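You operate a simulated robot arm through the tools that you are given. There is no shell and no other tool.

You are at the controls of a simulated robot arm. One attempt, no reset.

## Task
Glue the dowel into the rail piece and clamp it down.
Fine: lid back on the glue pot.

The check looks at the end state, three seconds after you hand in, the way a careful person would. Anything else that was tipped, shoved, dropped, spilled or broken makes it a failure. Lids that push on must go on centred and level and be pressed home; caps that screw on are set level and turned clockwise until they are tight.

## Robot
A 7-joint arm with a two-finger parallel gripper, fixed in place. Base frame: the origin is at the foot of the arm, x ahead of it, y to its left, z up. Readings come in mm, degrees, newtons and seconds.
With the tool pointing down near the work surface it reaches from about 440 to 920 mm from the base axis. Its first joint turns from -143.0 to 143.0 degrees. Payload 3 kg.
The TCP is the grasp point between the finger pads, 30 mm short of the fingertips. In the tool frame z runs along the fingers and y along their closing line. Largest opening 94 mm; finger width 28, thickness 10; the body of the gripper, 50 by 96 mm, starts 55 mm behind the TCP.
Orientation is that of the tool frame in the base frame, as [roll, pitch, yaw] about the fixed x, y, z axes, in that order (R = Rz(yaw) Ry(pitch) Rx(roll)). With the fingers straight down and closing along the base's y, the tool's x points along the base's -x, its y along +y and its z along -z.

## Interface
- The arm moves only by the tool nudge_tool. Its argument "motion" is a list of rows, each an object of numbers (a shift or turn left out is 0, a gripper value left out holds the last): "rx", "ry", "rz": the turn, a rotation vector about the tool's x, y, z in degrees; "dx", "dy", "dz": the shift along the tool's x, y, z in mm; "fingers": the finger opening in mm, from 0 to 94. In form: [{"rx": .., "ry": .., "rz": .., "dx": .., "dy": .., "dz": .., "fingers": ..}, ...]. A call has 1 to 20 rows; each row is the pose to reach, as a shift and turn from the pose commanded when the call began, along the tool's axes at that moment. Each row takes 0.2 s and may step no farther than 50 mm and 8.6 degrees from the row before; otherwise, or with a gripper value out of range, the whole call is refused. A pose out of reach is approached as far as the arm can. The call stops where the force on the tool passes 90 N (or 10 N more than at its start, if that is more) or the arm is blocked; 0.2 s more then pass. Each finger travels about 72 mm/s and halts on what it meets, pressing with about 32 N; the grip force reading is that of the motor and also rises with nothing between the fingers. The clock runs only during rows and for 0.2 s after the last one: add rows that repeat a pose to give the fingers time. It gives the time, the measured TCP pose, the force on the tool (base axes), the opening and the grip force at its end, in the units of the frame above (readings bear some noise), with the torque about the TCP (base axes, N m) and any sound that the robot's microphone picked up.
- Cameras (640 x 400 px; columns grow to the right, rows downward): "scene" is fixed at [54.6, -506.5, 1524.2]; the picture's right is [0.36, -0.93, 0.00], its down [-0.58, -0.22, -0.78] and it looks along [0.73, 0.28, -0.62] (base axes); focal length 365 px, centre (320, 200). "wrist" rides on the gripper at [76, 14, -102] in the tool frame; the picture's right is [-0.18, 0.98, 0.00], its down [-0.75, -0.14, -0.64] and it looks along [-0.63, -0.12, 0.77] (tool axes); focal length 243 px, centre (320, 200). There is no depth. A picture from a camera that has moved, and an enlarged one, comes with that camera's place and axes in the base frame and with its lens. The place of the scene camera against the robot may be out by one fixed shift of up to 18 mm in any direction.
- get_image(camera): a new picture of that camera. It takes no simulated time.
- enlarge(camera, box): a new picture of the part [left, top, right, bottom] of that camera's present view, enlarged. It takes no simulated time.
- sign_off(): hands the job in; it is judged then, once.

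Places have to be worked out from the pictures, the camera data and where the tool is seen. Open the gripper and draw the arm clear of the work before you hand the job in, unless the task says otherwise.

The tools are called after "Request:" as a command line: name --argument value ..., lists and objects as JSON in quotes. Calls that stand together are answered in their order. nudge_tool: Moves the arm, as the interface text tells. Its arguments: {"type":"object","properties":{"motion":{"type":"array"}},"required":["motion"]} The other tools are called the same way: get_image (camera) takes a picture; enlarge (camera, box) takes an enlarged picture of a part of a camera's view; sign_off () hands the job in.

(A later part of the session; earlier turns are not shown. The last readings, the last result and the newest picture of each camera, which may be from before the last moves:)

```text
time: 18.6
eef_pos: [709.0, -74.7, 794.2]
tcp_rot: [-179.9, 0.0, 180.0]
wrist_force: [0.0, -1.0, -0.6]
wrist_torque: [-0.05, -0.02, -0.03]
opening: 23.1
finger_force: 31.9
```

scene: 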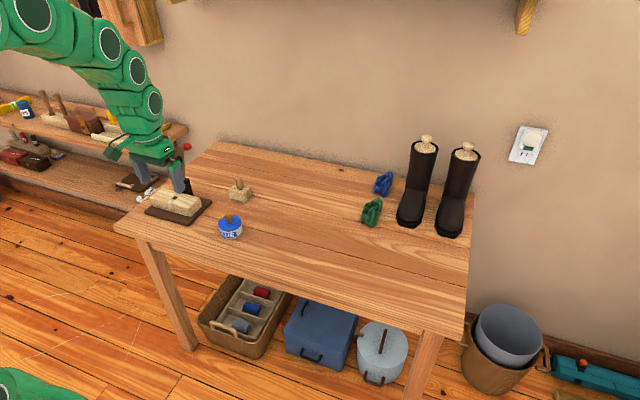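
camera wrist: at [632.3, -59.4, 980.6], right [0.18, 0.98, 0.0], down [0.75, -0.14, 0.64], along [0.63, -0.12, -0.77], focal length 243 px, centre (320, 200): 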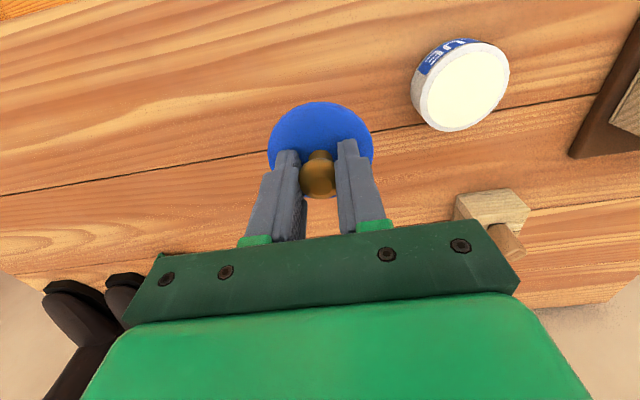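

Still no contact force. Another 2 mm.

Request:
nudge_tool --motion '[{"dz": 1, "fingers": 0}, {"dz": 2, "fingers": 0}, {"dz": 2, "fingers": 0}]'

Request:
enlarge --camera "scene" --box '[240, 210, 300, 250]'

```text
time: 19.4
eef_pos: [708.2, -74.0, 792.3]
tcp_rot: [-180.0, 0.0, -180.0]
wrist_force: [0.0, 0.7, -0.7]
wrist_torque: [-0.01, 0.01, -0.02]
opening: 23.1
finger_force: 32.2
```

```text
10.00 times, centred on (270, 230) of scene
camera zoom: at [54.6, -506.5, 1524.2], right [0.36, -0.93, 0.0], down [-0.58, -0.22, -0.78], along [0.73, 0.28, -0.62], focal length 3654 px, centre (820, -100)
```

zoom: 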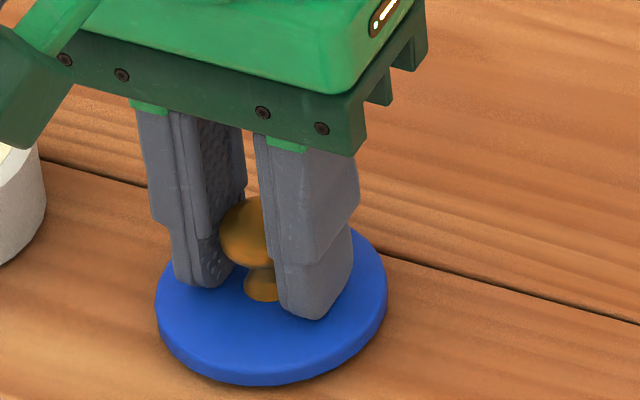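

Very near. 1.5 mm more.

Request:
nudge_tool --motion '[{"dz": 0.8, "fingers": 0}, {"dz": 1.5, "fingers": 0}, {"dz": 1.5, "fingers": 0}]'

```text
time: 20.2
eef_pos: [707.0, -75.2, 791.4]
tcp_rot: [-179.9, 0.1, -180.0]
wrist_force: [0.2, 0.8, 0.7]
wrist_torque: [0.01, -0.04, 0.04]
opening: 23.3
finger_force: 32.1
```

No clear force yet; 1.5 mm more.

Request:
nudge_tool --motion '[{"dz": 0.8, "fingers": 0}, {"dz": 1.5, "fingers": 0}, {"dz": 1.5, "fingers": 0}]'

Request:
enlarge --camera "scene" --box '[240, 210, 300, 250]'

```text
time: 21.0
eef_pos: [708.2, -75.8, 788.7]
tcp_rot: [180.0, 0.1, 180.0]
wrist_force: [-0.3, 0.3, 0.4]
wrist_torque: [-0.05, 0.0, 0.01]
opening: 22.9
finger_force: 32.3
```

```text
10.00 times, centred on (270, 230) of scene
camera zoom: at [54.6, -506.5, 1524.2], right [0.36, -0.93, 0.0], down [-0.58, -0.22, -0.78], along [0.73, 0.28, -0.62], focal length 3654 px, centre (820, -100)
```

zoom: 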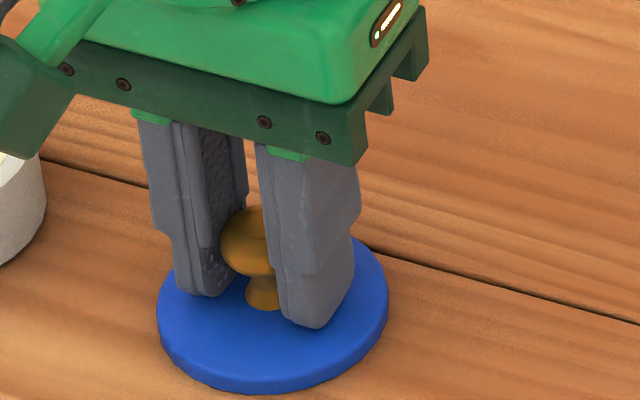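

Still no force; lid visibly follows the tool. Another 1.5 mm.

Request:
nudge_tool --motion '[{"dz": 0.8, "fingers": 0}, {"dz": 1.5, "fingers": 0}, {"dz": 1.5, "fingers": 0}]'

Request:
enlarge --camera "scene" --box '[245, 220, 295, 250]'

Request:
enlarge --camera "wrist" --box '[220, 50, 420, 230]'

```text
time: 21.8
eef_pos: [708.4, -74.7, 788.6]
tcp_rot: [179.9, 0.1, -180.0]
wrist_force: [-2.2, -0.6, 15.7]
wrist_torque: [-0.02, 0.07, 0.0]
opening: 23.1
finger_force: 32.2
```

```text
12.80 times, centred on (270, 235) of scene
camera zoom: at [54.6, -506.5, 1524.2], right [0.36, -0.93, 0.0], down [-0.58, -0.22, -0.78], along [0.73, 0.28, -0.62], focal length 4677 px, centre (960, -248)
```

zoom: 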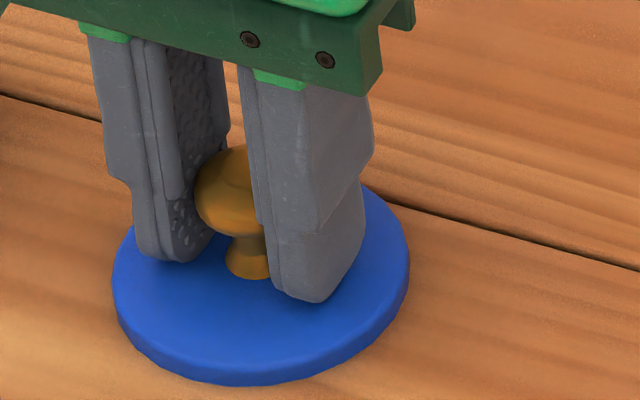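

```text
2.22 times, centred on (320, 140) of wrist
camera zoom: at [632.2, -59.3, 890.1], right [0.18, 0.98, 0.0], down [0.75, -0.14, 0.64], along [0.63, -0.12, -0.77], focal length 539 px, centre (320, 333)
```

zoom: 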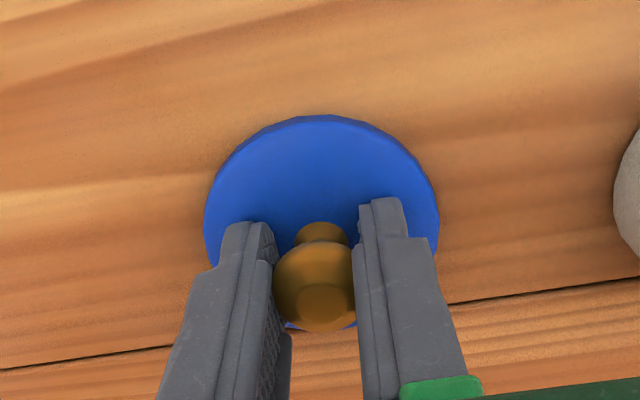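

Contact: 15.7 N at TCP z 788.5, so the lid sits on the table. I'll ease off half a mm, open the fingers, then rise.

Request:
nudge_tool --motion '[{"dz": -0.7, "fingers": 0}, {"dz": -0.7, "fingers": 24}, {"dz": -0.7, "fingers": 30}, {"dz": -0.7, "fingers": 45}, {"dz": -0.7, "fingers": 60}, {"dz": -0.7, "fingers": 60}]'

Request:
enlarge --camera "wrist" --box '[220, 50, 420, 230]'

Request:
enlarge --camera "scene" --box '[245, 210, 295, 250]'

```text
time: 23.2
eef_pos: [707.9, -73.6, 788.3]
tcp_rot: [-180.0, 0.0, -180.0]
wrist_force: [-0.4, -0.4, 0.6]
wrist_torque: [-0.01, -0.01, -0.01]
opening: 59.9
finger_force: 0.0
```

```text
2.22 times, centred on (320, 140) of wrist
camera zoom: at [632.0, -59.2, 890.3], right [0.18, 0.98, 0.0], down [0.75, -0.14, 0.64], along [0.63, -0.12, -0.77], focal length 539 px, centre (320, 333)
```

zoom: 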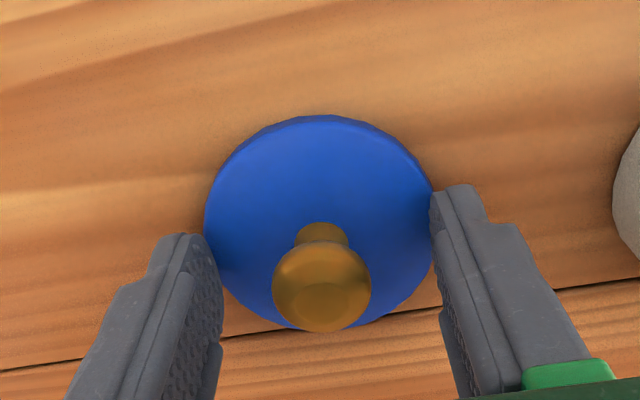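

```text
10.00 times, centred on (270, 230) of scene
camera zoom: at [54.6, -506.5, 1524.2], right [0.36, -0.93, 0.0], down [-0.58, -0.22, -0.78], along [0.73, 0.28, -0.62], focal length 3654 px, centre (820, -100)
```

zoom: 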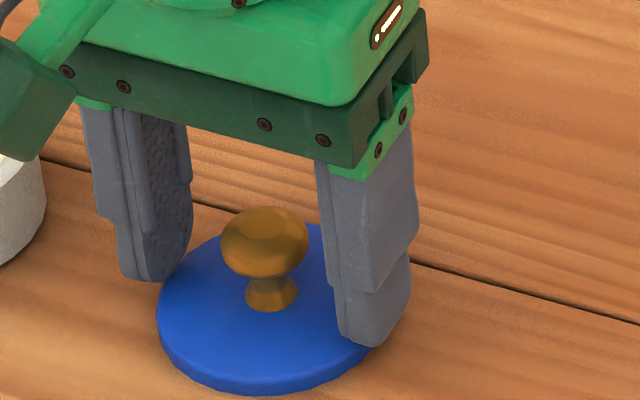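

Lid is standing level and free. I'll rise straight up, then travel to above the dowel.

Request:
nudge_tool --motion '[{"dz": -35, "fingers": 60}, {"dz": -75, "fingers": 60}, {"dz": -112, "fingers": 60}, {"dx": -25, "dy": 25, "dz": -112, "fingers": 60}, {"dx": -55, "dy": 60, "dz": -112, "fingers": 60}, {"dx": -85, "dy": 95, "dz": -112, "fingers": 60}, {"dx": -115, "dy": 130, "dz": -112, "fingers": 60}, {"dx": -145, "dy": 160, "dz": -112, "fingers": 60}, {"dx": -165, "dy": 174.5, "dz": -112, "fingers": 60}, {"dx": -165, "dy": 174.5, "dz": -112, "fingers": 60}]'

Request:
get_image --camera "wrist"

Request:
enlarge --camera "wrist" --box '[240, 70, 400, 230]'

Request:
get_image --camera "scene"

```text
time: 25.4
eef_pos: [873.4, 98.9, 900.1]
tcp_rot: [-179.9, 0.1, 179.8]
wrist_force: [0.4, -0.5, 0.2]
wrist_torque: [-0.02, -0.02, 0.02]
opening: 60.0
finger_force: 0.1
```

```text
taken
camera wrist: at [797.9, 115.1, 1001.8], right [0.19, 0.98, 0.0], down [0.75, -0.14, 0.64], along [0.63, -0.12, -0.77], focal length 243 px, centre (320, 200)
```

wrist: 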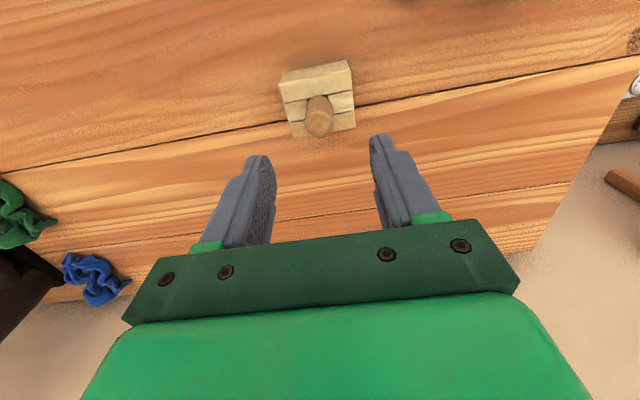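

```text
2.50 times, centred on (320, 150) of wrist
camera zoom: at [797.9, 115.1, 1001.8], right [0.19, 0.98, 0.0], down [0.75, -0.14, 0.64], along [0.63, -0.12, -0.77], focal length 606 px, centre (320, 325)
```

zoom: 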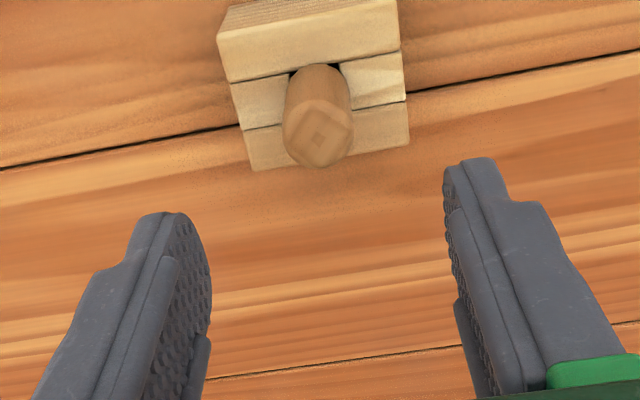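

```text
taken
```

scene: 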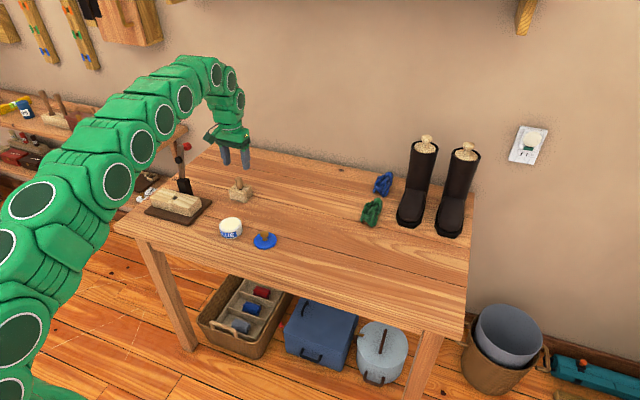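

Dowel top triangulates to (871, 101.5, 824.5), holder top z≈784. I'll align (shift ~3 mm) and lower to TCP z 822 so the tips stay ~8 mm above the holder.

Request:
nudge_tool --motion '[{"dx": 2.9, "dy": 0.4, "dz": 20, "fingers": 60}, {"dx": 2.9, "dy": 0.4, "dz": 45, "fingers": 50}, {"dx": 2.9, "dy": 0.4, "dz": 65, "fingers": 45}, {"dx": 2.9, "dy": 0.4, "dz": 78, "fingers": 45}, {"dx": 2.9, "dy": 0.4, "dz": 78, "fingers": 45}]'

Request:
enlarge --camera "wrist" --box '[240, 90, 400, 250]'

Request:
enlarge --camera "scene" --box '[210, 150, 270, 210]'

```text
time: 26.6
eef_pos: [869.3, 99.8, 823.1]
tcp_rot: [-179.9, 0.0, -179.9]
wrist_force: [-0.8, 0.4, -0.5]
wrist_torque: [0.01, -0.02, 0.01]
opening: 45.1
finger_force: 0.0
```

```text
2.50 times, centred on (320, 170) of wrist
camera zoom: at [794.8, 115.5, 923.9], right [0.18, 0.98, 0.0], down [0.75, -0.14, 0.64], along [0.63, -0.12, -0.77], focal length 606 px, centre (320, 275)
```

zoom: 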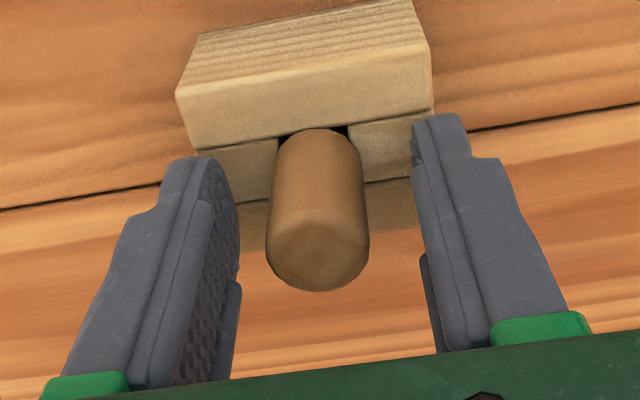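

```text
6.67 times, centred on (240, 180) of scene
camera zoom: at [54.6, -506.5, 1524.2], right [0.36, -0.93, 0.0], down [-0.58, -0.22, -0.78], along [0.73, 0.28, -0.62], focal length 2436 px, centre (853, 333)
```

zoom: 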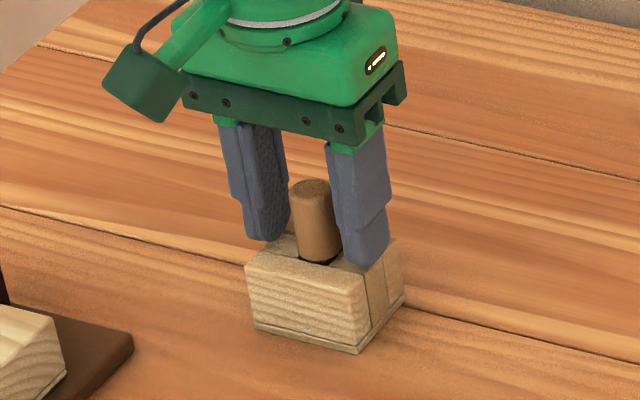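

Dowel appears centred (x 870.9, y 101.1 vs TCP 870.8, 101.5). I'll close to 27 first and check symmetry.

Request:
nudge_tool --motion '[{"fingers": 35}, {"fingers": 27}, {"fingers": 27}]'

Request:
enlarge --camera "wrist" --box '[270, 110, 370, 210]'

```text
time: 27.4
eef_pos: [870.5, 99.9, 823.4]
tcp_rot: [180.0, 0.0, 180.0]
wrist_force: [0.0, -0.4, -0.2]
wrist_torque: [0.02, -0.03, 0.0]
opening: 26.9
finger_force: 0.1
```

```text
4.00 times, centred on (320, 160) of wrist
camera zoom: at [794.8, 115.4, 924.2], right [0.18, 0.98, 0.0], down [0.75, -0.14, 0.64], along [0.63, -0.12, -0.77], focal length 970 px, centre (320, 360)
```

zoom: 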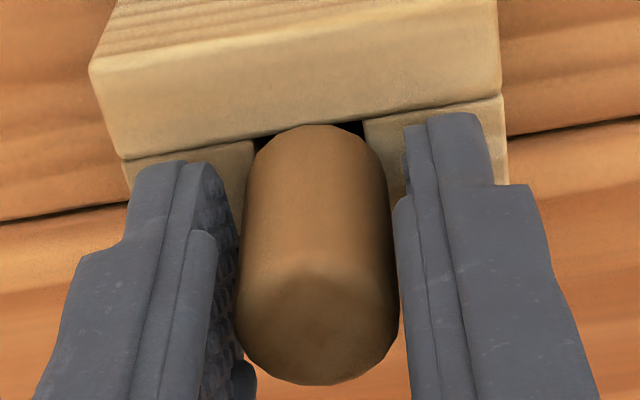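

Looks symmetric. Closing on the dowel.

Request:
nudge_tool --motion '[{"fingers": 22}, {"fingers": 16}, {"fingers": 10}, {"fingers": 0}, {"fingers": 0}]'

Request:
enlarge --camera "wrist" --box '[270, 110, 370, 210]'

Request:
enlarge --camera "scene" --box '[210, 150, 270, 210]'

```text
time: 28.6
eef_pos: [870.2, 100.2, 822.5]
tcp_rot: [-180.0, 0.0, 179.9]
wrist_force: [-0.4, 0.1, 0.3]
wrist_torque: [0.01, 0.04, -0.01]
opening: 19.6
finger_force: 31.8
```

```text
4.00 times, centred on (320, 160) of wrist
camera zoom: at [794.9, 115.4, 924.1], right [0.18, 0.98, 0.0], down [0.75, -0.14, 0.64], along [0.63, -0.12, -0.77], focal length 970 px, centre (320, 360)
```

zoom: 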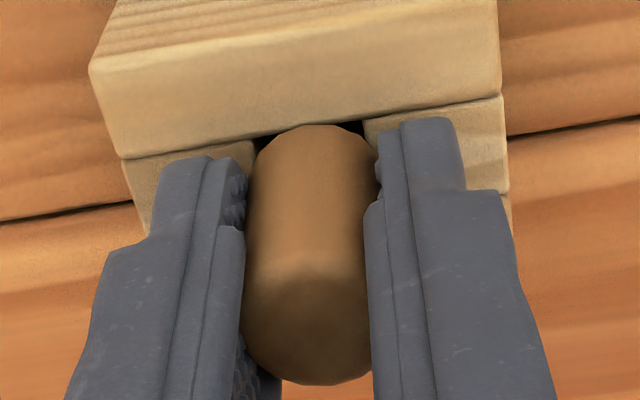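

```text
6.67 times, centred on (240, 180) of scene
camera zoom: at [54.6, -506.5, 1524.2], right [0.36, -0.93, 0.0], down [-0.58, -0.22, -0.78], along [0.73, 0.28, -0.62], focal length 2436 px, centre (853, 333)
```

zoom: 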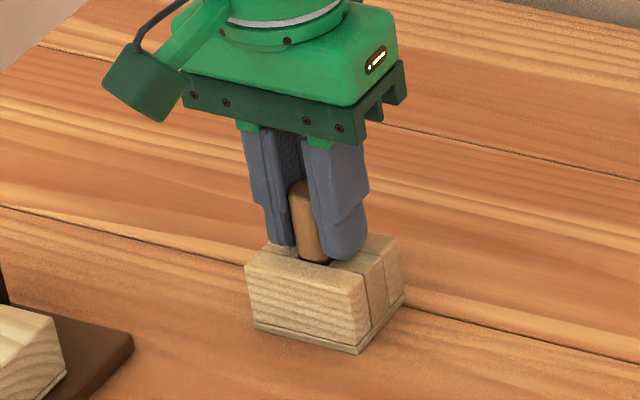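

Dowel gripped at 19.6 mm without moving the holder. Lift straight up.

Request:
nudge_tool --motion '[{"dz": -3, "fingers": 0}, {"dz": -8, "fingers": 0}, {"dz": -16, "fingers": 0}, {"dz": -26, "fingers": 0}, {"dz": -38, "fingers": 0}, {"dz": -52, "fingers": 0}, {"dz": -70, "fingers": 0}, {"dz": -70, "fingers": 0}]'

Request:
enlarge --camera "scene" --box '[205, 130, 275, 210]'

Request:
get_image --camera "wrist"

```text
time: 30.4
eef_pos: [869.9, 100.1, 892.7]
tcp_rot: [179.9, -0.1, 180.0]
wrist_force: [0.7, -1.1, 0.0]
wrist_torque: [0.03, -0.02, 0.01]
opening: 19.6
finger_force: 32.4
```

```text
5.00 times, centred on (240, 170) of scene
camera zoom: at [54.6, -506.5, 1524.2], right [0.36, -0.93, 0.0], down [-0.58, -0.22, -0.78], along [0.73, 0.28, -0.62], focal length 1827 px, centre (720, 350)
```

zoom: 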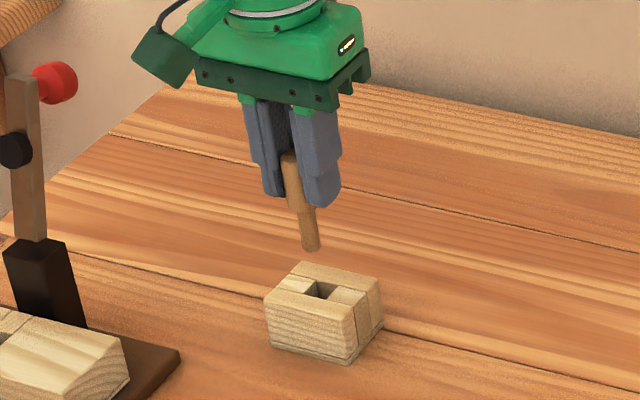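

```text
taken
camera wrist: at [794.2, 115.7, 994.0], right [0.18, 0.98, 0.0], down [0.75, -0.14, 0.64], along [0.63, -0.12, -0.77], focal length 243 px, centre (320, 200)
```

wrist: 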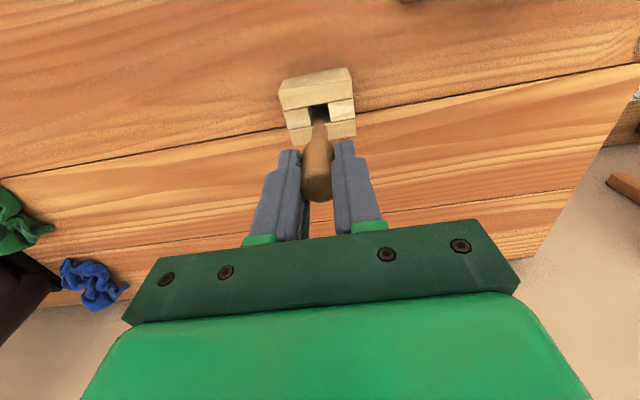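

Confirmed: the dowel has a thinner tenon and shoulder. Let me zoom in to measure the tenon.

Request:
enlarge --camera "scene" --box '[220, 150, 260, 190]'

Request:
enlarge --camera "wrist" --box '[280, 100, 360, 210]'

Request:
enlarge --camera "scene" --box '[210, 205, 250, 245]'

```text
10.00 times, centred on (240, 170) of scene
camera zoom: at [54.6, -506.5, 1524.2], right [0.36, -0.93, 0.0], down [-0.58, -0.22, -0.78], along [0.73, 0.28, -0.62], focal length 3654 px, centre (1120, 500)
```

zoom: 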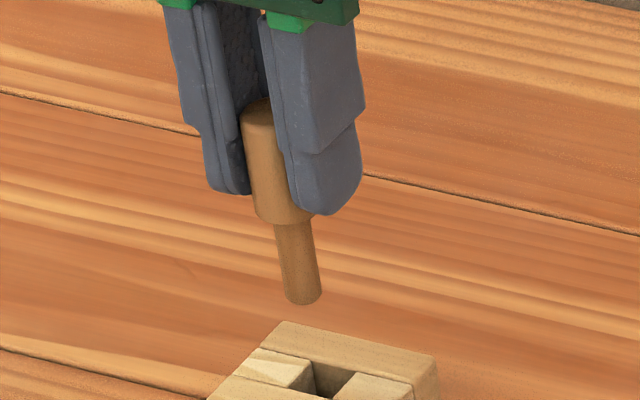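

```text
3.64 times, centred on (320, 155) of wrist
camera zoom: at [794.2, 115.7, 994.0], right [0.18, 0.98, 0.0], down [0.75, -0.14, 0.64], along [0.63, -0.12, -0.77], focal length 882 px, centre (320, 364)
```

zoom: 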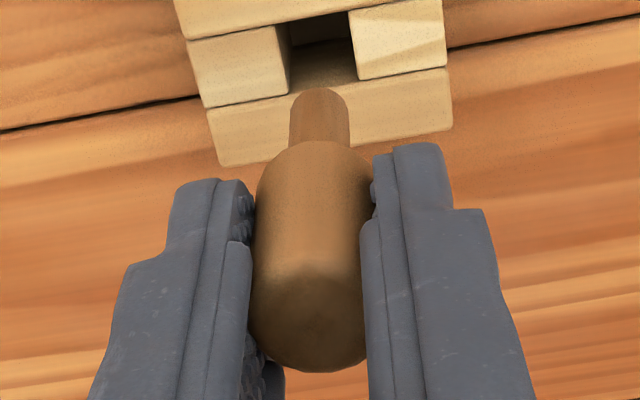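

```text
10.00 times, centred on (230, 225) of scene
camera zoom: at [54.6, -506.5, 1524.2], right [0.36, -0.93, 0.0], down [-0.58, -0.22, -0.78], along [0.73, 0.28, -0.62], focal length 3654 px, centre (1220, -50)
```

zoom: 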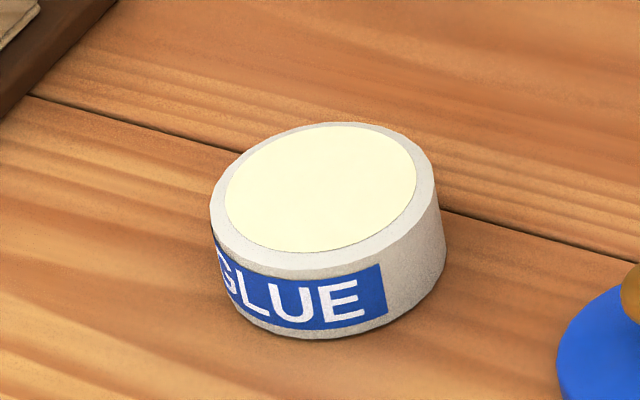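

Dowel: head ~40 mm, tenon ~27 mm long and ~12 mm thick, tip about 65 mm below TCP. Now carry it at this height to above the pot centre (707.5, 41.5).

Request:
nudge_tool --motion '[{"dx": 20, "dy": -7, "fingers": 0}, {"dx": 50, "dy": -18, "fingers": 0}, {"dx": 85, "dy": -31, "fingers": 0}, {"dx": 120, "dy": -44, "fingers": 0}, {"dx": 147, "dy": -54, "fingers": 0}, {"dx": 162.7, "dy": -60.2, "fingers": 0}, {"dx": 162.7, "dy": -60.2, "fingers": 0}, {"dx": 162.7, "dy": -60.2, "fingers": 0}]'

Request:
enlarge --camera "wrist" --box '[260, 60, 380, 210]'

Request:
enlarge --camera "scene" --box '[205, 170, 265, 245]'

```text
time: 32.2
eef_pos: [708.6, 40.1, 893.8]
tcp_rot: [-180.0, 0.1, -180.0]
wrist_force: [-0.5, 0.0, -0.1]
wrist_torque: [0.01, 0.01, 0.03]
opening: 19.5
finger_force: 31.9
```

```text
2.67 times, centred on (320, 135) of wrist
camera zoom: at [632.0, 55.2, 994.4], right [0.18, 0.98, 0.0], down [0.75, -0.14, 0.64], along [0.63, -0.12, -0.77], focal length 647 px, centre (320, 373)
```

zoom: 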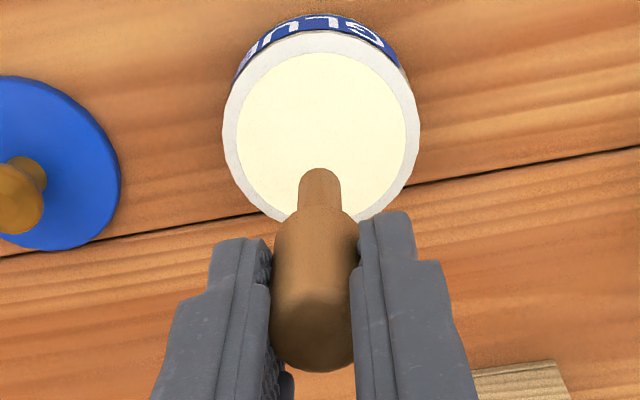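

```text
5.33 times, centred on (235, 208) of scene
camera zoom: at [54.6, -506.5, 1524.2], right [0.36, -0.93, 0.0], down [-0.58, -0.22, -0.78], along [0.73, 0.28, -0.62], focal length 1949 px, centre (773, 160)
```

zoom: 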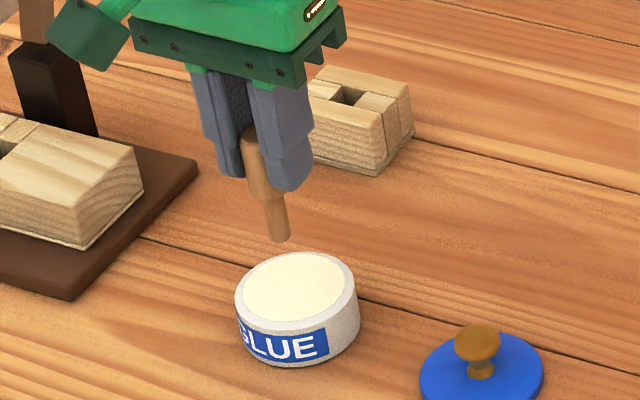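

Centred over the pot (rim centre ≈ (706, 42)). I'll lower to bring the tip to roughly the glue surface, checking force and picture.

Request:
nudge_tool --motion '[{"dx": 1.5, "dy": 0.5, "dz": 15, "fingers": 0}, {"dx": 1.5, "dy": 0.5, "dz": 30, "fingers": 0}, {"dx": 1.5, "dy": 0.5, "dz": 42, "fingers": 0}, {"dx": 1.5, "dy": 0.5, "dz": 48, "fingers": 0}, {"dx": 1.5, "dy": 0.5, "dz": 48, "fingers": 0}]'

Request:
enlarge --camera "scene" --box '[205, 190, 260, 245]'

Request:
enlarge --camera "wrist" --box '[260, 60, 380, 210]'

```text
time: 33.4
eef_pos: [707.1, 40.8, 845.6]
tcp_rot: [180.0, 0.2, -180.0]
wrist_force: [6.9, -3.5, 28.8]
wrist_torque: [-0.58, -0.42, 0.03]
opening: 19.7
finger_force: 32.1
```

```text
7.27 times, centred on (232, 218) of scene
camera zoom: at [54.6, -506.5, 1524.2], right [0.36, -0.93, 0.0], down [-0.58, -0.22, -0.78], along [0.73, 0.28, -0.62], focal length 2657 px, centre (956, 73)
```

zoom: 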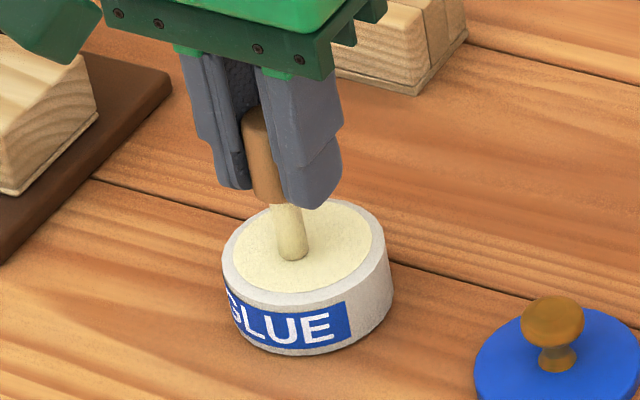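

```text
2.67 times, centred on (320, 135) of wrist
camera zoom: at [630.5, 56.3, 947.1], right [0.18, 0.98, 0.0], down [0.75, -0.14, 0.64], along [0.63, -0.12, -0.77], focal length 647 px, centre (320, 373)
```

zoom: 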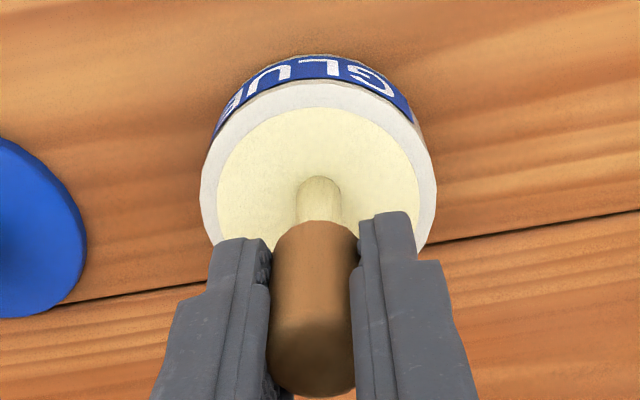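

Contact with the glue (29 N) and the tenon has turned cream-coloured — it's coated. I'll lift straight back up and check the pot and the dowel's pose in the grip.

Request:
nudge_tool --motion '[{"dz": -3, "fingers": 0}, {"dz": -10, "fingers": 0}, {"dz": -25, "fingers": 0}, {"dz": -45, "fingers": 0}, {"dz": -60, "fingers": 0}, {"dz": -60, "fingers": 0}]'

Request:
enlarge --camera "scene" --box '[205, 160, 265, 245]'

Request:
enlarge --camera "wrist" --box '[260, 60, 380, 210]'

```text
time: 34.8
eef_pos: [707.1, 41.4, 904.7]
tcp_rot: [-180.0, 0.0, 180.0]
wrist_force: [0.0, 0.3, 0.1]
wrist_torque: [-0.02, 0.01, 0.01]
opening: 19.8
finger_force: 31.9
```

```text
4.71 times, centred on (235, 202) of scene
camera zoom: at [54.6, -506.5, 1524.2], right [0.36, -0.93, 0.0], down [-0.58, -0.22, -0.78], along [0.73, 0.28, -0.62], focal length 1720 px, centre (720, 188)
```

zoom: 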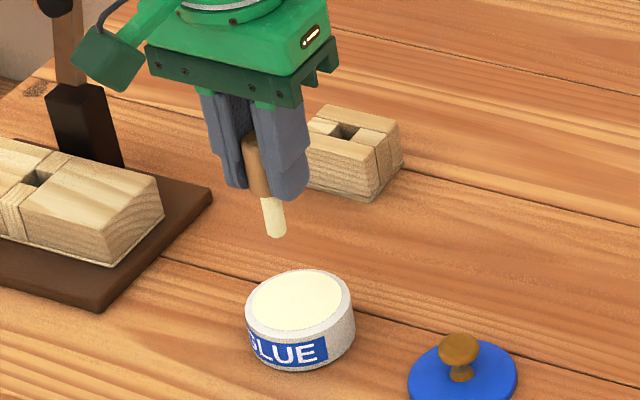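

```text
2.67 times, centred on (320, 135) of wrist
camera zoom: at [631.2, 56.0, 1006.1], right [0.18, 0.98, 0.0], down [0.75, -0.14, 0.64], along [0.63, -0.12, -0.77], focal length 647 px, centre (320, 373)
```

zoom: 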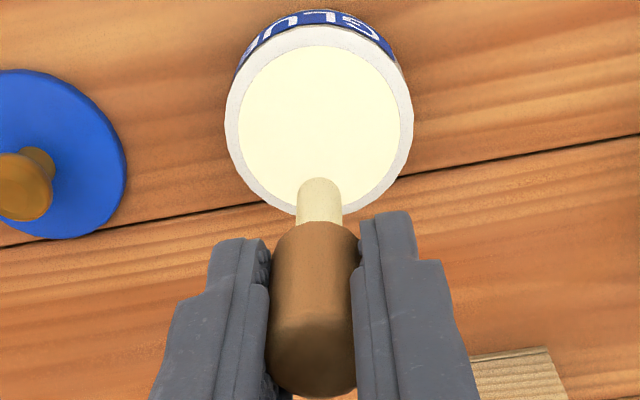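

Tenon is fully coated; it slid up ~7 mm in the grip (shoulder now ~32 mm below TCP) but stays upright. Next I carry it over the rail hole at about (739.5, 261.5).

Request:
nudge_tool --motion '[{"dx": -5, "dy": 20, "fingers": 0}, {"dx": -10, "dy": 55, "fingers": 0}, {"dx": -15, "dy": 95, "fingers": 0}, {"dx": -20, "dy": 135, "fingers": 0}, {"dx": -25, "dy": 170, "fingers": 0}, {"dx": -30, "dy": 200, "fingers": 0}, {"dx": -32.3, "dy": 219.5, "fingers": 0}, {"dx": -32.3, "dy": 219.5, "fingers": 0}, {"dx": -32.3, "dy": 219.5, "fingers": 0}]'

Request:
get_image --camera "wrist"

Request:
enlarge --camera "wrist" --box '[270, 80, 370, 210]'

Request:
enlarge --camera "scene" --box '[140, 120, 220, 220]'

```text
time: 36.8
eef_pos: [739.2, 259.6, 904.3]
tcp_rot: [180.0, 0.0, -180.0]
wrist_force: [-0.1, 0.7, -1.5]
wrist_torque: [0.0, -0.02, -0.01]
opening: 19.5
finger_force: 32.1
```

```text
taken
camera wrist: at [663.4, 275.1, 1005.8], right [0.18, 0.98, 0.0], down [0.75, -0.14, 0.64], along [0.63, -0.12, -0.77], focal length 243 px, centre (320, 200)
```

wrist: 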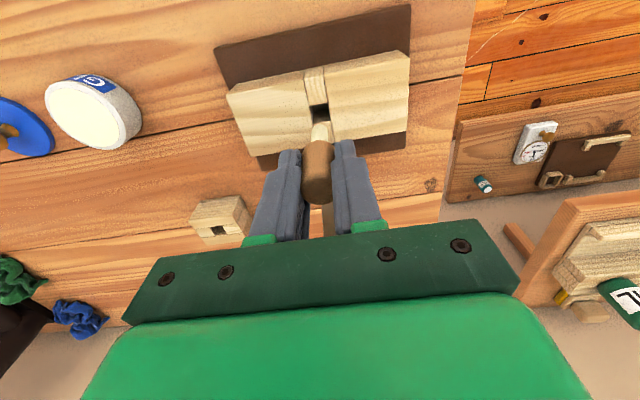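

```text
3.08 times, centred on (320, 145) of wrist
camera zoom: at [663.4, 275.1, 1005.8], right [0.18, 0.98, 0.0], down [0.75, -0.14, 0.64], along [0.63, -0.12, -0.77], focal length 746 px, centre (320, 369)
```

zoom: 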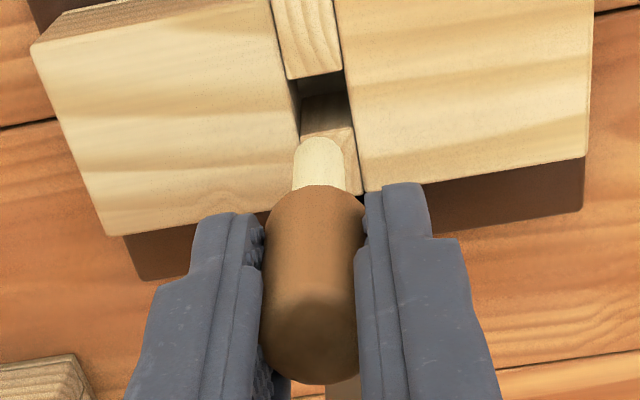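

```text
4.00 times, centred on (180, 170) of scene
camera zoom: at [54.6, -506.5, 1524.2], right [0.36, -0.93, 0.0], down [-0.58, -0.22, -0.78], along [0.73, 0.28, -0.62], focal length 1462 px, centre (880, 320)
```

zoom: 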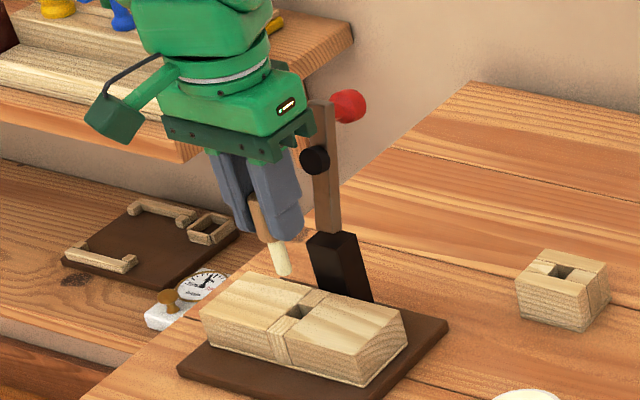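

Hole centre ≈ (739.9, 261.6), tenon ≈ (739.4, 260.7). I'll correct by <1 mm and lower until the tip is just above the rail top to verify.

Request:
nudge_tool --motion '[{"dx": -0.5, "dy": 0.8, "dz": 12, "fingers": 0}, {"dx": -0.5, "dy": 0.8, "dz": 25, "fingers": 0}, {"dx": -0.5, "dy": 0.8, "dz": 36, "fingers": 0}, {"dx": -0.5, "dy": 0.8, "dz": 36, "fingers": 0}]'

Request:
enlarge --camera "wrist" --box '[280, 90, 360, 190]'

Request:
enlarge --camera "scene" --box '[155, 155, 215, 215]'

```text
time: 37.8
eef_pos: [739.6, 261.3, 867.7]
tcp_rot: [180.0, 0.0, 180.0]
wrist_force: [0.1, 0.8, -1.1]
wrist_torque: [-0.02, -0.01, 0.01]
opening: 19.7
finger_force: 32.7
```

```text
4.00 times, centred on (320, 140) of wrist
camera zoom: at [663.3, 276.6, 970.2], right [0.18, 0.98, 0.0], down [0.75, -0.14, 0.64], along [0.63, -0.12, -0.77], focal length 970 px, centre (320, 440)
```

zoom: 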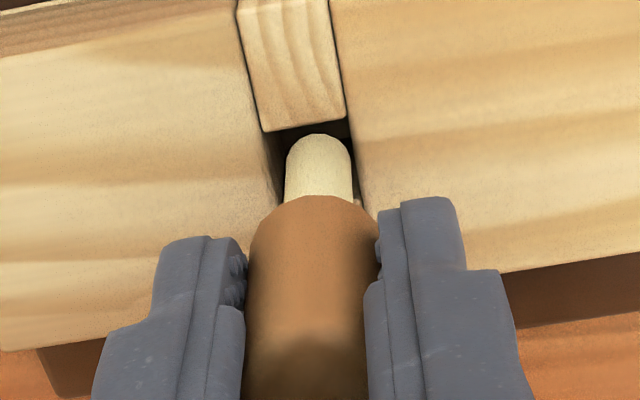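

```text
6.67 times, centred on (185, 185) of scene
camera zoom: at [54.6, -506.5, 1524.2], right [0.36, -0.93, 0.0], down [-0.58, -0.22, -0.78], along [0.73, 0.28, -0.62], focal length 2436 px, centre (1220, 300)
```

zoom: 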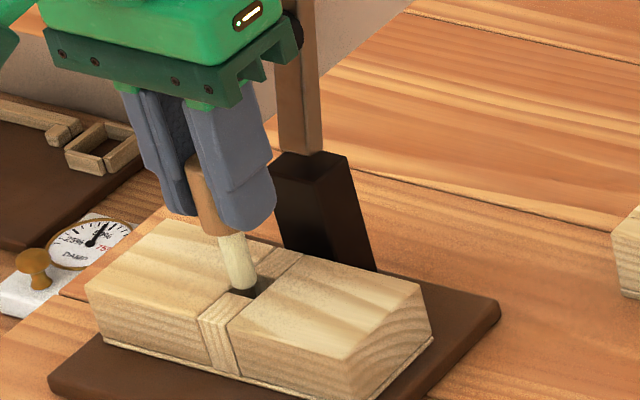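

Nearly aligned; I'll zoom in harder to judge tenon versus hole edges.

Request:
enlarge --camera "wrist" --box '[300, 105, 340, 150]'

Request:
enlarge --camera "scene" --box '[168, 180, 198, 210]'

```text
8.89 times, centred on (320, 128) of wrist
camera zoom: at [663.3, 276.6, 970.2], right [0.18, 0.98, 0.0], down [0.75, -0.14, 0.64], along [0.63, -0.12, -0.77], focal length 2157 px, centre (320, 844)
```

zoom: 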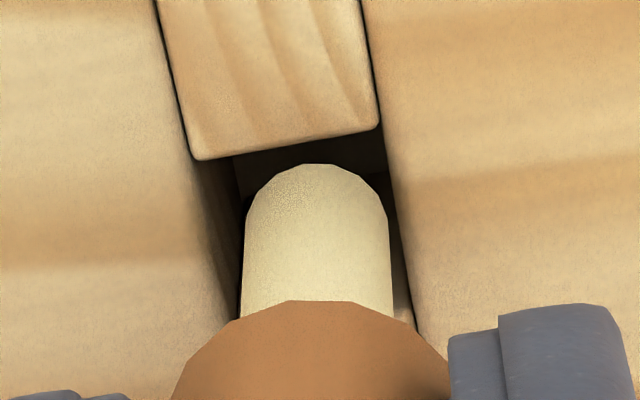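

```text
13.33 times, centred on (183, 195) of scene
camera zoom: at [54.6, -506.5, 1524.2], right [0.36, -0.93, 0.0], down [-0.58, -0.22, -0.78], along [0.73, 0.28, -0.62], focal length 4872 px, centre (2147, 267)
```

zoom: 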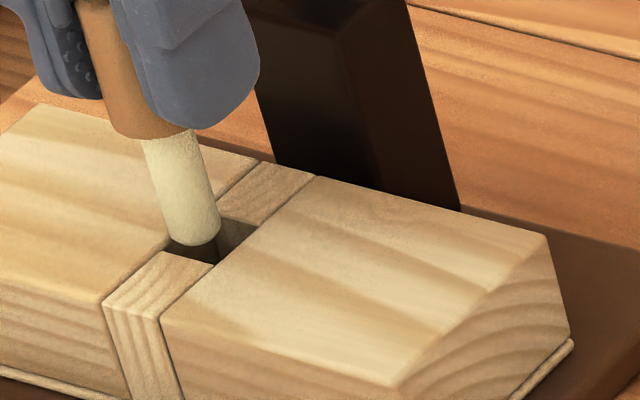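

Wrist view says the tip is ~1.1 mm too far in +y, and scene/wrist together suggest ~1–3 mm short in x. I'll shift +1.8 in x, −1.0 in y, lower 2 mm and look again.

Request:
nudge_tool --motion '[{"dx": -1.8, "dy": -1.0, "dz": 0, "fingers": 0}, {"dx": -1.8, "dy": -1.0, "dz": 2, "fingers": 0}, {"dx": -1.8, "dy": -1.0, "dz": 2, "fingers": 0}]'

Request:
enlarge --camera "wrist" --box '[300, 105, 340, 150]'

Request:
enlarge --camera "scene" --box '[168, 180, 198, 210]'

```text
time: 38.6
eef_pos: [741.5, 260.9, 866.8]
tcp_rot: [179.9, 0.0, 180.0]
wrist_force: [1.2, 0.3, 0.0]
wrist_torque: [-0.02, 0.03, 0.02]
opening: 19.6
finger_force: 32.3
```

```text
8.89 times, centred on (320, 128) of wrist
camera zoom: at [665.1, 275.5, 968.4], right [0.18, 0.98, 0.0], down [0.75, -0.14, 0.64], along [0.63, -0.12, -0.77], focal length 2157 px, centre (320, 844)
```

zoom: 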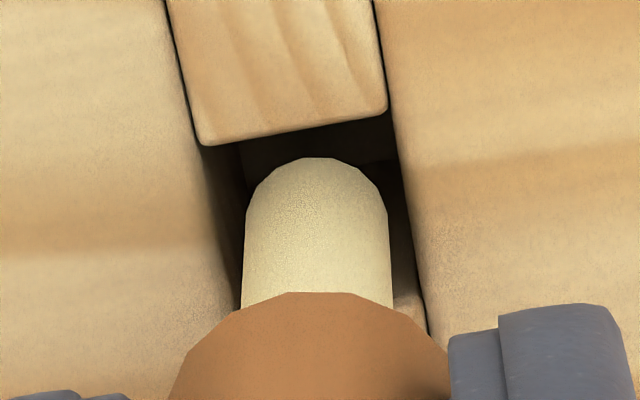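

```text
13.33 times, centred on (183, 195) of scene
camera zoom: at [54.6, -506.5, 1524.2], right [0.36, -0.93, 0.0], down [-0.58, -0.22, -0.78], along [0.73, 0.28, -0.62], focal length 4872 px, centre (2147, 267)
```

zoom: 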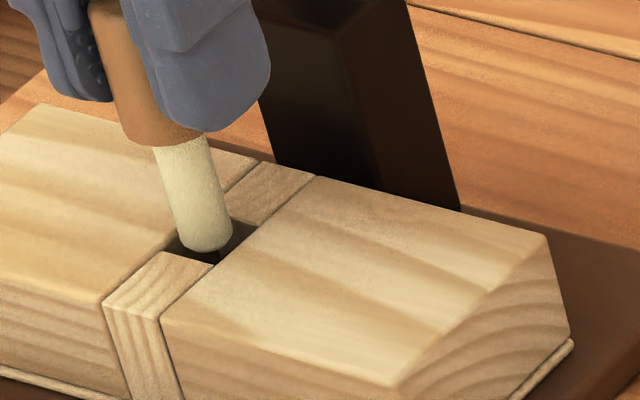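

The dowel creeps down slowly in the grip (tip now ~73 mm below TCP), so the tip is already at the mouth of the hole with no contact force. I'll proceed down 12 mm and check the force.

Request:
nudge_tool --motion '[{"dy": -0.3, "dz": 5, "fingers": 0}, {"dy": -0.3, "dz": 10, "fingers": 0}, {"dy": -0.3, "dz": 14, "fingers": 0}]'

Request:
enlarge --camera "wrist" --box '[290, 105, 350, 170]'

Request:
enlarge --camera "scene" --box '[168, 180, 198, 210]'

```text
time: 39.4
eef_pos: [740.8, 260.0, 851.7]
tcp_rot: [179.9, 0.0, -179.9]
wrist_force: [-0.5, 0.5, -0.6]
wrist_torque: [0.02, 0.01, -0.02]
opening: 19.9
finger_force: 32.5
```

```text
6.15 times, centred on (320, 138) of wrist
camera zoom: at [665.1, 275.0, 954.0], right [0.18, 0.98, 0.0], down [0.75, -0.14, 0.64], along [0.63, -0.12, -0.77], focal length 1493 px, centre (320, 585)
```

zoom: 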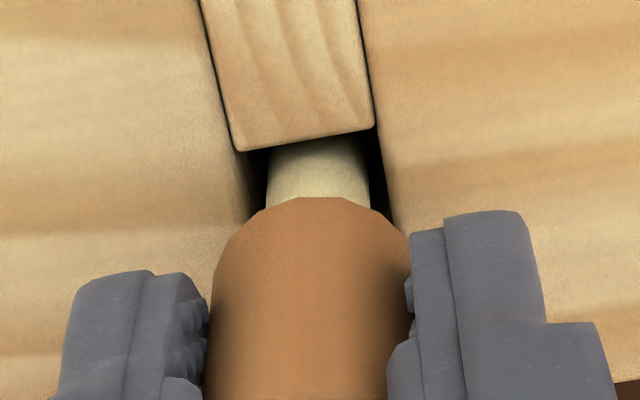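

```text
13.33 times, centred on (183, 195) of scene
camera zoom: at [54.6, -506.5, 1524.2], right [0.36, -0.93, 0.0], down [-0.58, -0.22, -0.78], along [0.73, 0.28, -0.62], focal length 4872 px, centre (2147, 267)
```

zoom: 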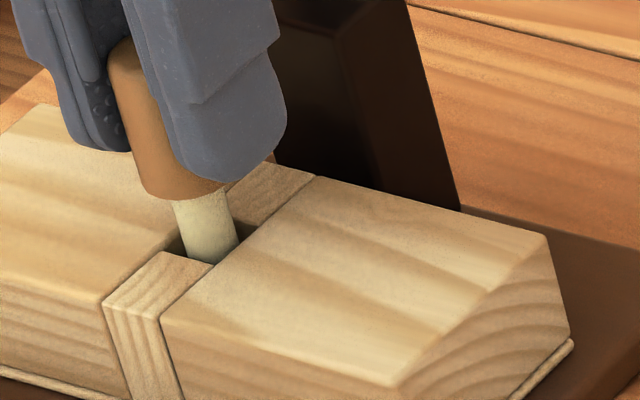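

Tenon is inside the hole with no side force. Continue 12 mm down.

Request:
nudge_tool --motion '[{"dz": 4, "fingers": 0}, {"dz": 8, "fingers": 0}, {"dz": 12, "fingers": 0}]'

Request:
enlarge --camera "scene" --box '[165, 175, 200, 210]'

Request:
enlarge --camera "wrist" --box '[290, 105, 350, 170]'

```text
time: 40.2
eef_pos: [742.0, 260.3, 840.8]
tcp_rot: [180.0, 0.0, -180.0]
wrist_force: [1.0, 0.5, 0.0]
wrist_torque: [0.01, -0.01, 0.01]
opening: 19.8
finger_force: 31.4
```

```text
11.43 times, centred on (182, 192) of scene
camera zoom: at [54.6, -506.5, 1524.2], right [0.36, -0.93, 0.0], down [-0.58, -0.22, -0.78], along [0.73, 0.28, -0.62], focal length 4176 px, centre (1891, 286)
```

zoom: 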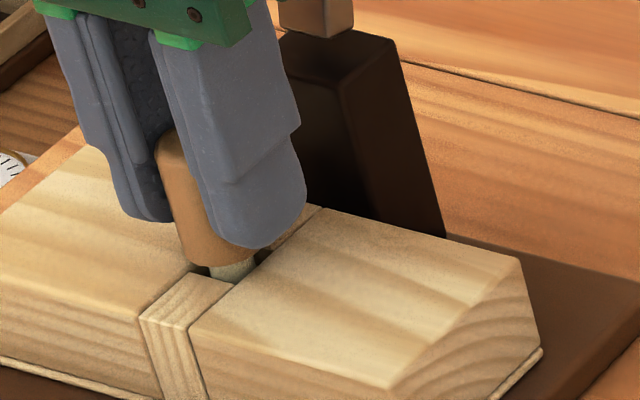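

```text
6.15 times, centred on (320, 138) of wrist
camera zoom: at [664.8, 275.1, 942.1], right [0.18, 0.98, 0.0], down [0.75, -0.14, 0.64], along [0.63, -0.12, -0.77], focal length 1493 px, centre (320, 585)
```

zoom: 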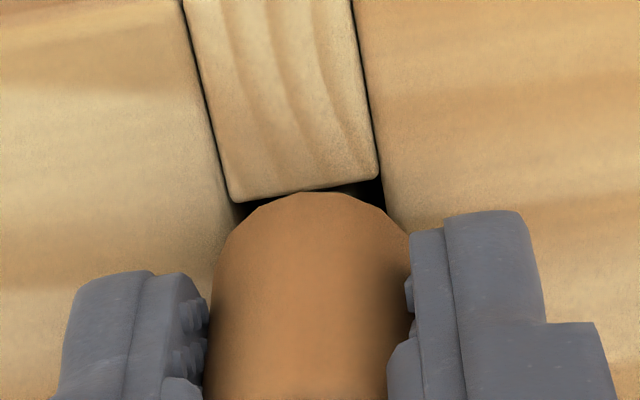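

About 4 mm left to the shoulder. I'll go down 3.5 mm and check force.

Request:
nudge_tool --motion '[{"dz": 1.8, "fingers": 0}, {"dz": 3.5, "fingers": 0}]'

Request:
enlarge --camera "scene" --box '[165, 175, 200, 210]'

```text
time: 40.8
eef_pos: [741.5, 259.9, 838.2]
tcp_rot: [-180.0, 0.0, -180.0]
wrist_force: [-5.3, 2.0, 21.4]
wrist_torque: [0.44, 0.34, 0.0]
opening: 19.9
finger_force: 32.2
```

```text
11.43 times, centred on (182, 192) of scene
camera zoom: at [54.6, -506.5, 1524.2], right [0.36, -0.93, 0.0], down [-0.58, -0.22, -0.78], along [0.73, 0.28, -0.62], focal length 4176 px, centre (1891, 286)
```

zoom: 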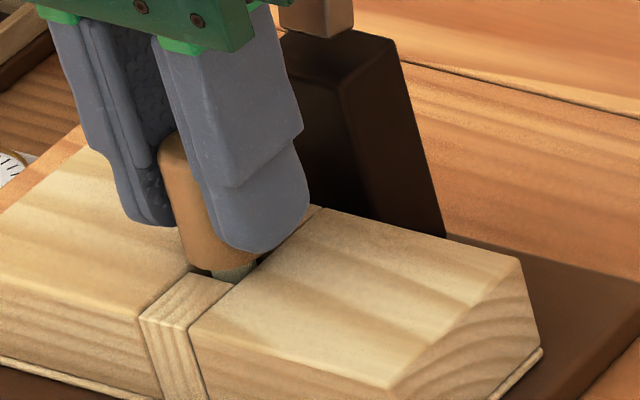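

Contact (21 N): the torque pattern fits the tenon tip bottoming in the hole. Let me zoom in to see the gap beneath the shoulder.

Request:
enlarge --camera "scene" --box '[176, 188, 194, 206]'

Request:
enlarge --camera "wrist" --box '[295, 115, 345, 165]'

```text
16.00 times, centred on (185, 197) of scene
camera zoom: at [54.6, -506.5, 1524.2], right [0.36, -0.93, 0.0], down [-0.58, -0.22, -0.78], along [0.73, 0.28, -0.62], focal length 5846 px, centre (2480, 248)
```

zoom: 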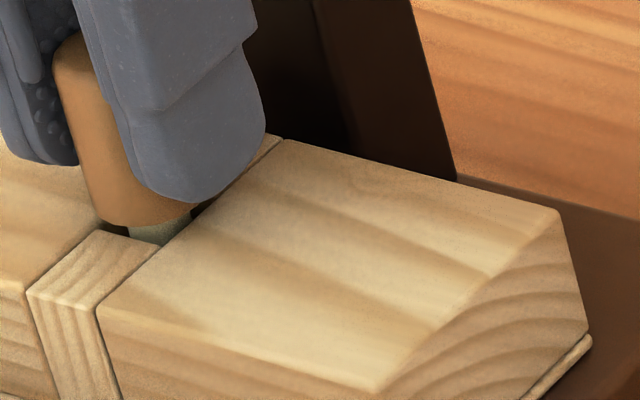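

```text
8.00 times, centred on (320, 140) of wrist
camera zoom: at [665.4, 275.3, 939.8], right [0.18, 0.98, 0.0], down [0.75, -0.14, 0.64], along [0.63, -0.12, -0.77], focal length 1941 px, centre (320, 680)
```

zoom: 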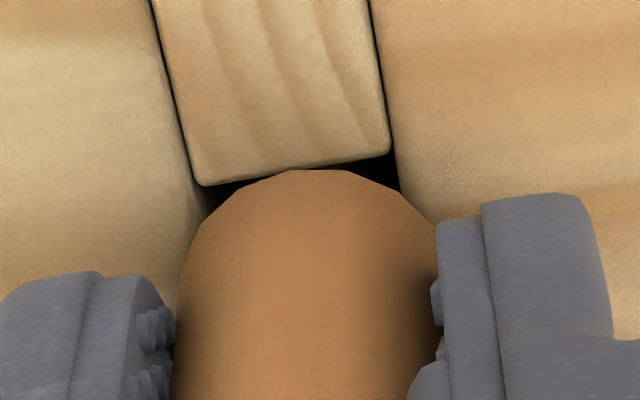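

There's still a small gap of roughly 2–3 mm visible under the near side of the shoulder. I'll release the dowel now and see how it settles.

Request:
nudge_tool --motion '[{"dz": -0.5, "fingers": 20}, {"dz": -0.5, "fingers": 24}, {"dz": -0.5, "fingers": 30}, {"dz": -0.5, "fingers": 40}, {"dz": -0.5, "fingers": 48}, {"dz": -0.5, "fingers": 48}]'

Request:
enlarge --camera "scene" --box '[165, 175, 200, 210]'

Request:
enlarge --camera "wrist" --box '[280, 105, 360, 195]'

```text
time: 42.2
eef_pos: [741.7, 259.2, 837.9]
tcp_rot: [180.0, 0.0, 180.0]
wrist_force: [-0.2, -0.2, -0.5]
wrist_torque: [0.02, 0.0, 0.02]
opening: 47.9
finger_force: 0.1
```

```text
11.43 times, centred on (182, 192) of scene
camera zoom: at [54.6, -506.5, 1524.2], right [0.36, -0.93, 0.0], down [-0.58, -0.22, -0.78], along [0.73, 0.28, -0.62], focal length 4176 px, centre (1891, 286)
```

zoom: 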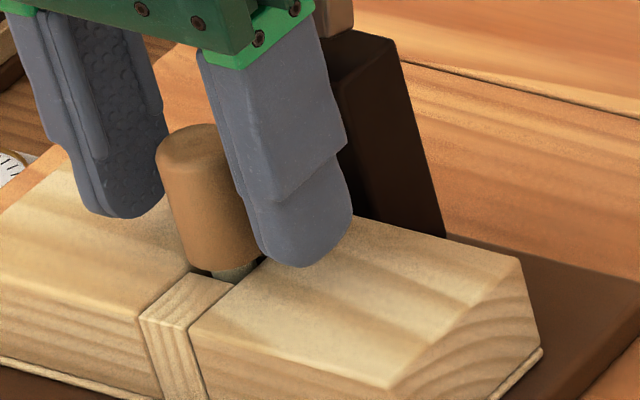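

```text
4.44 times, centred on (320, 150) of wrist
camera zoom: at [665.3, 275.2, 939.2], right [0.18, 0.98, 0.0], down [0.75, -0.14, 0.64], along [0.63, -0.12, -0.77], focal length 1078 px, centre (320, 422)
```

zoom: 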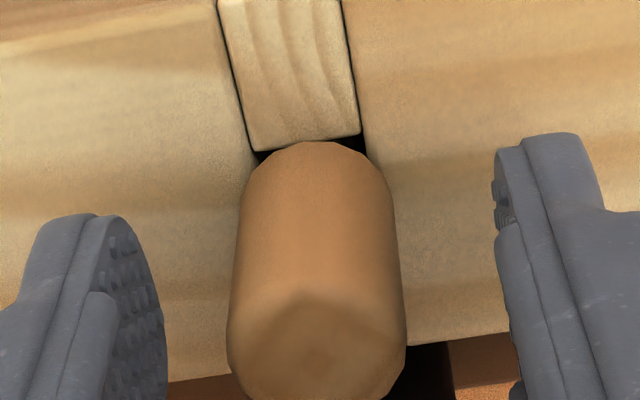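

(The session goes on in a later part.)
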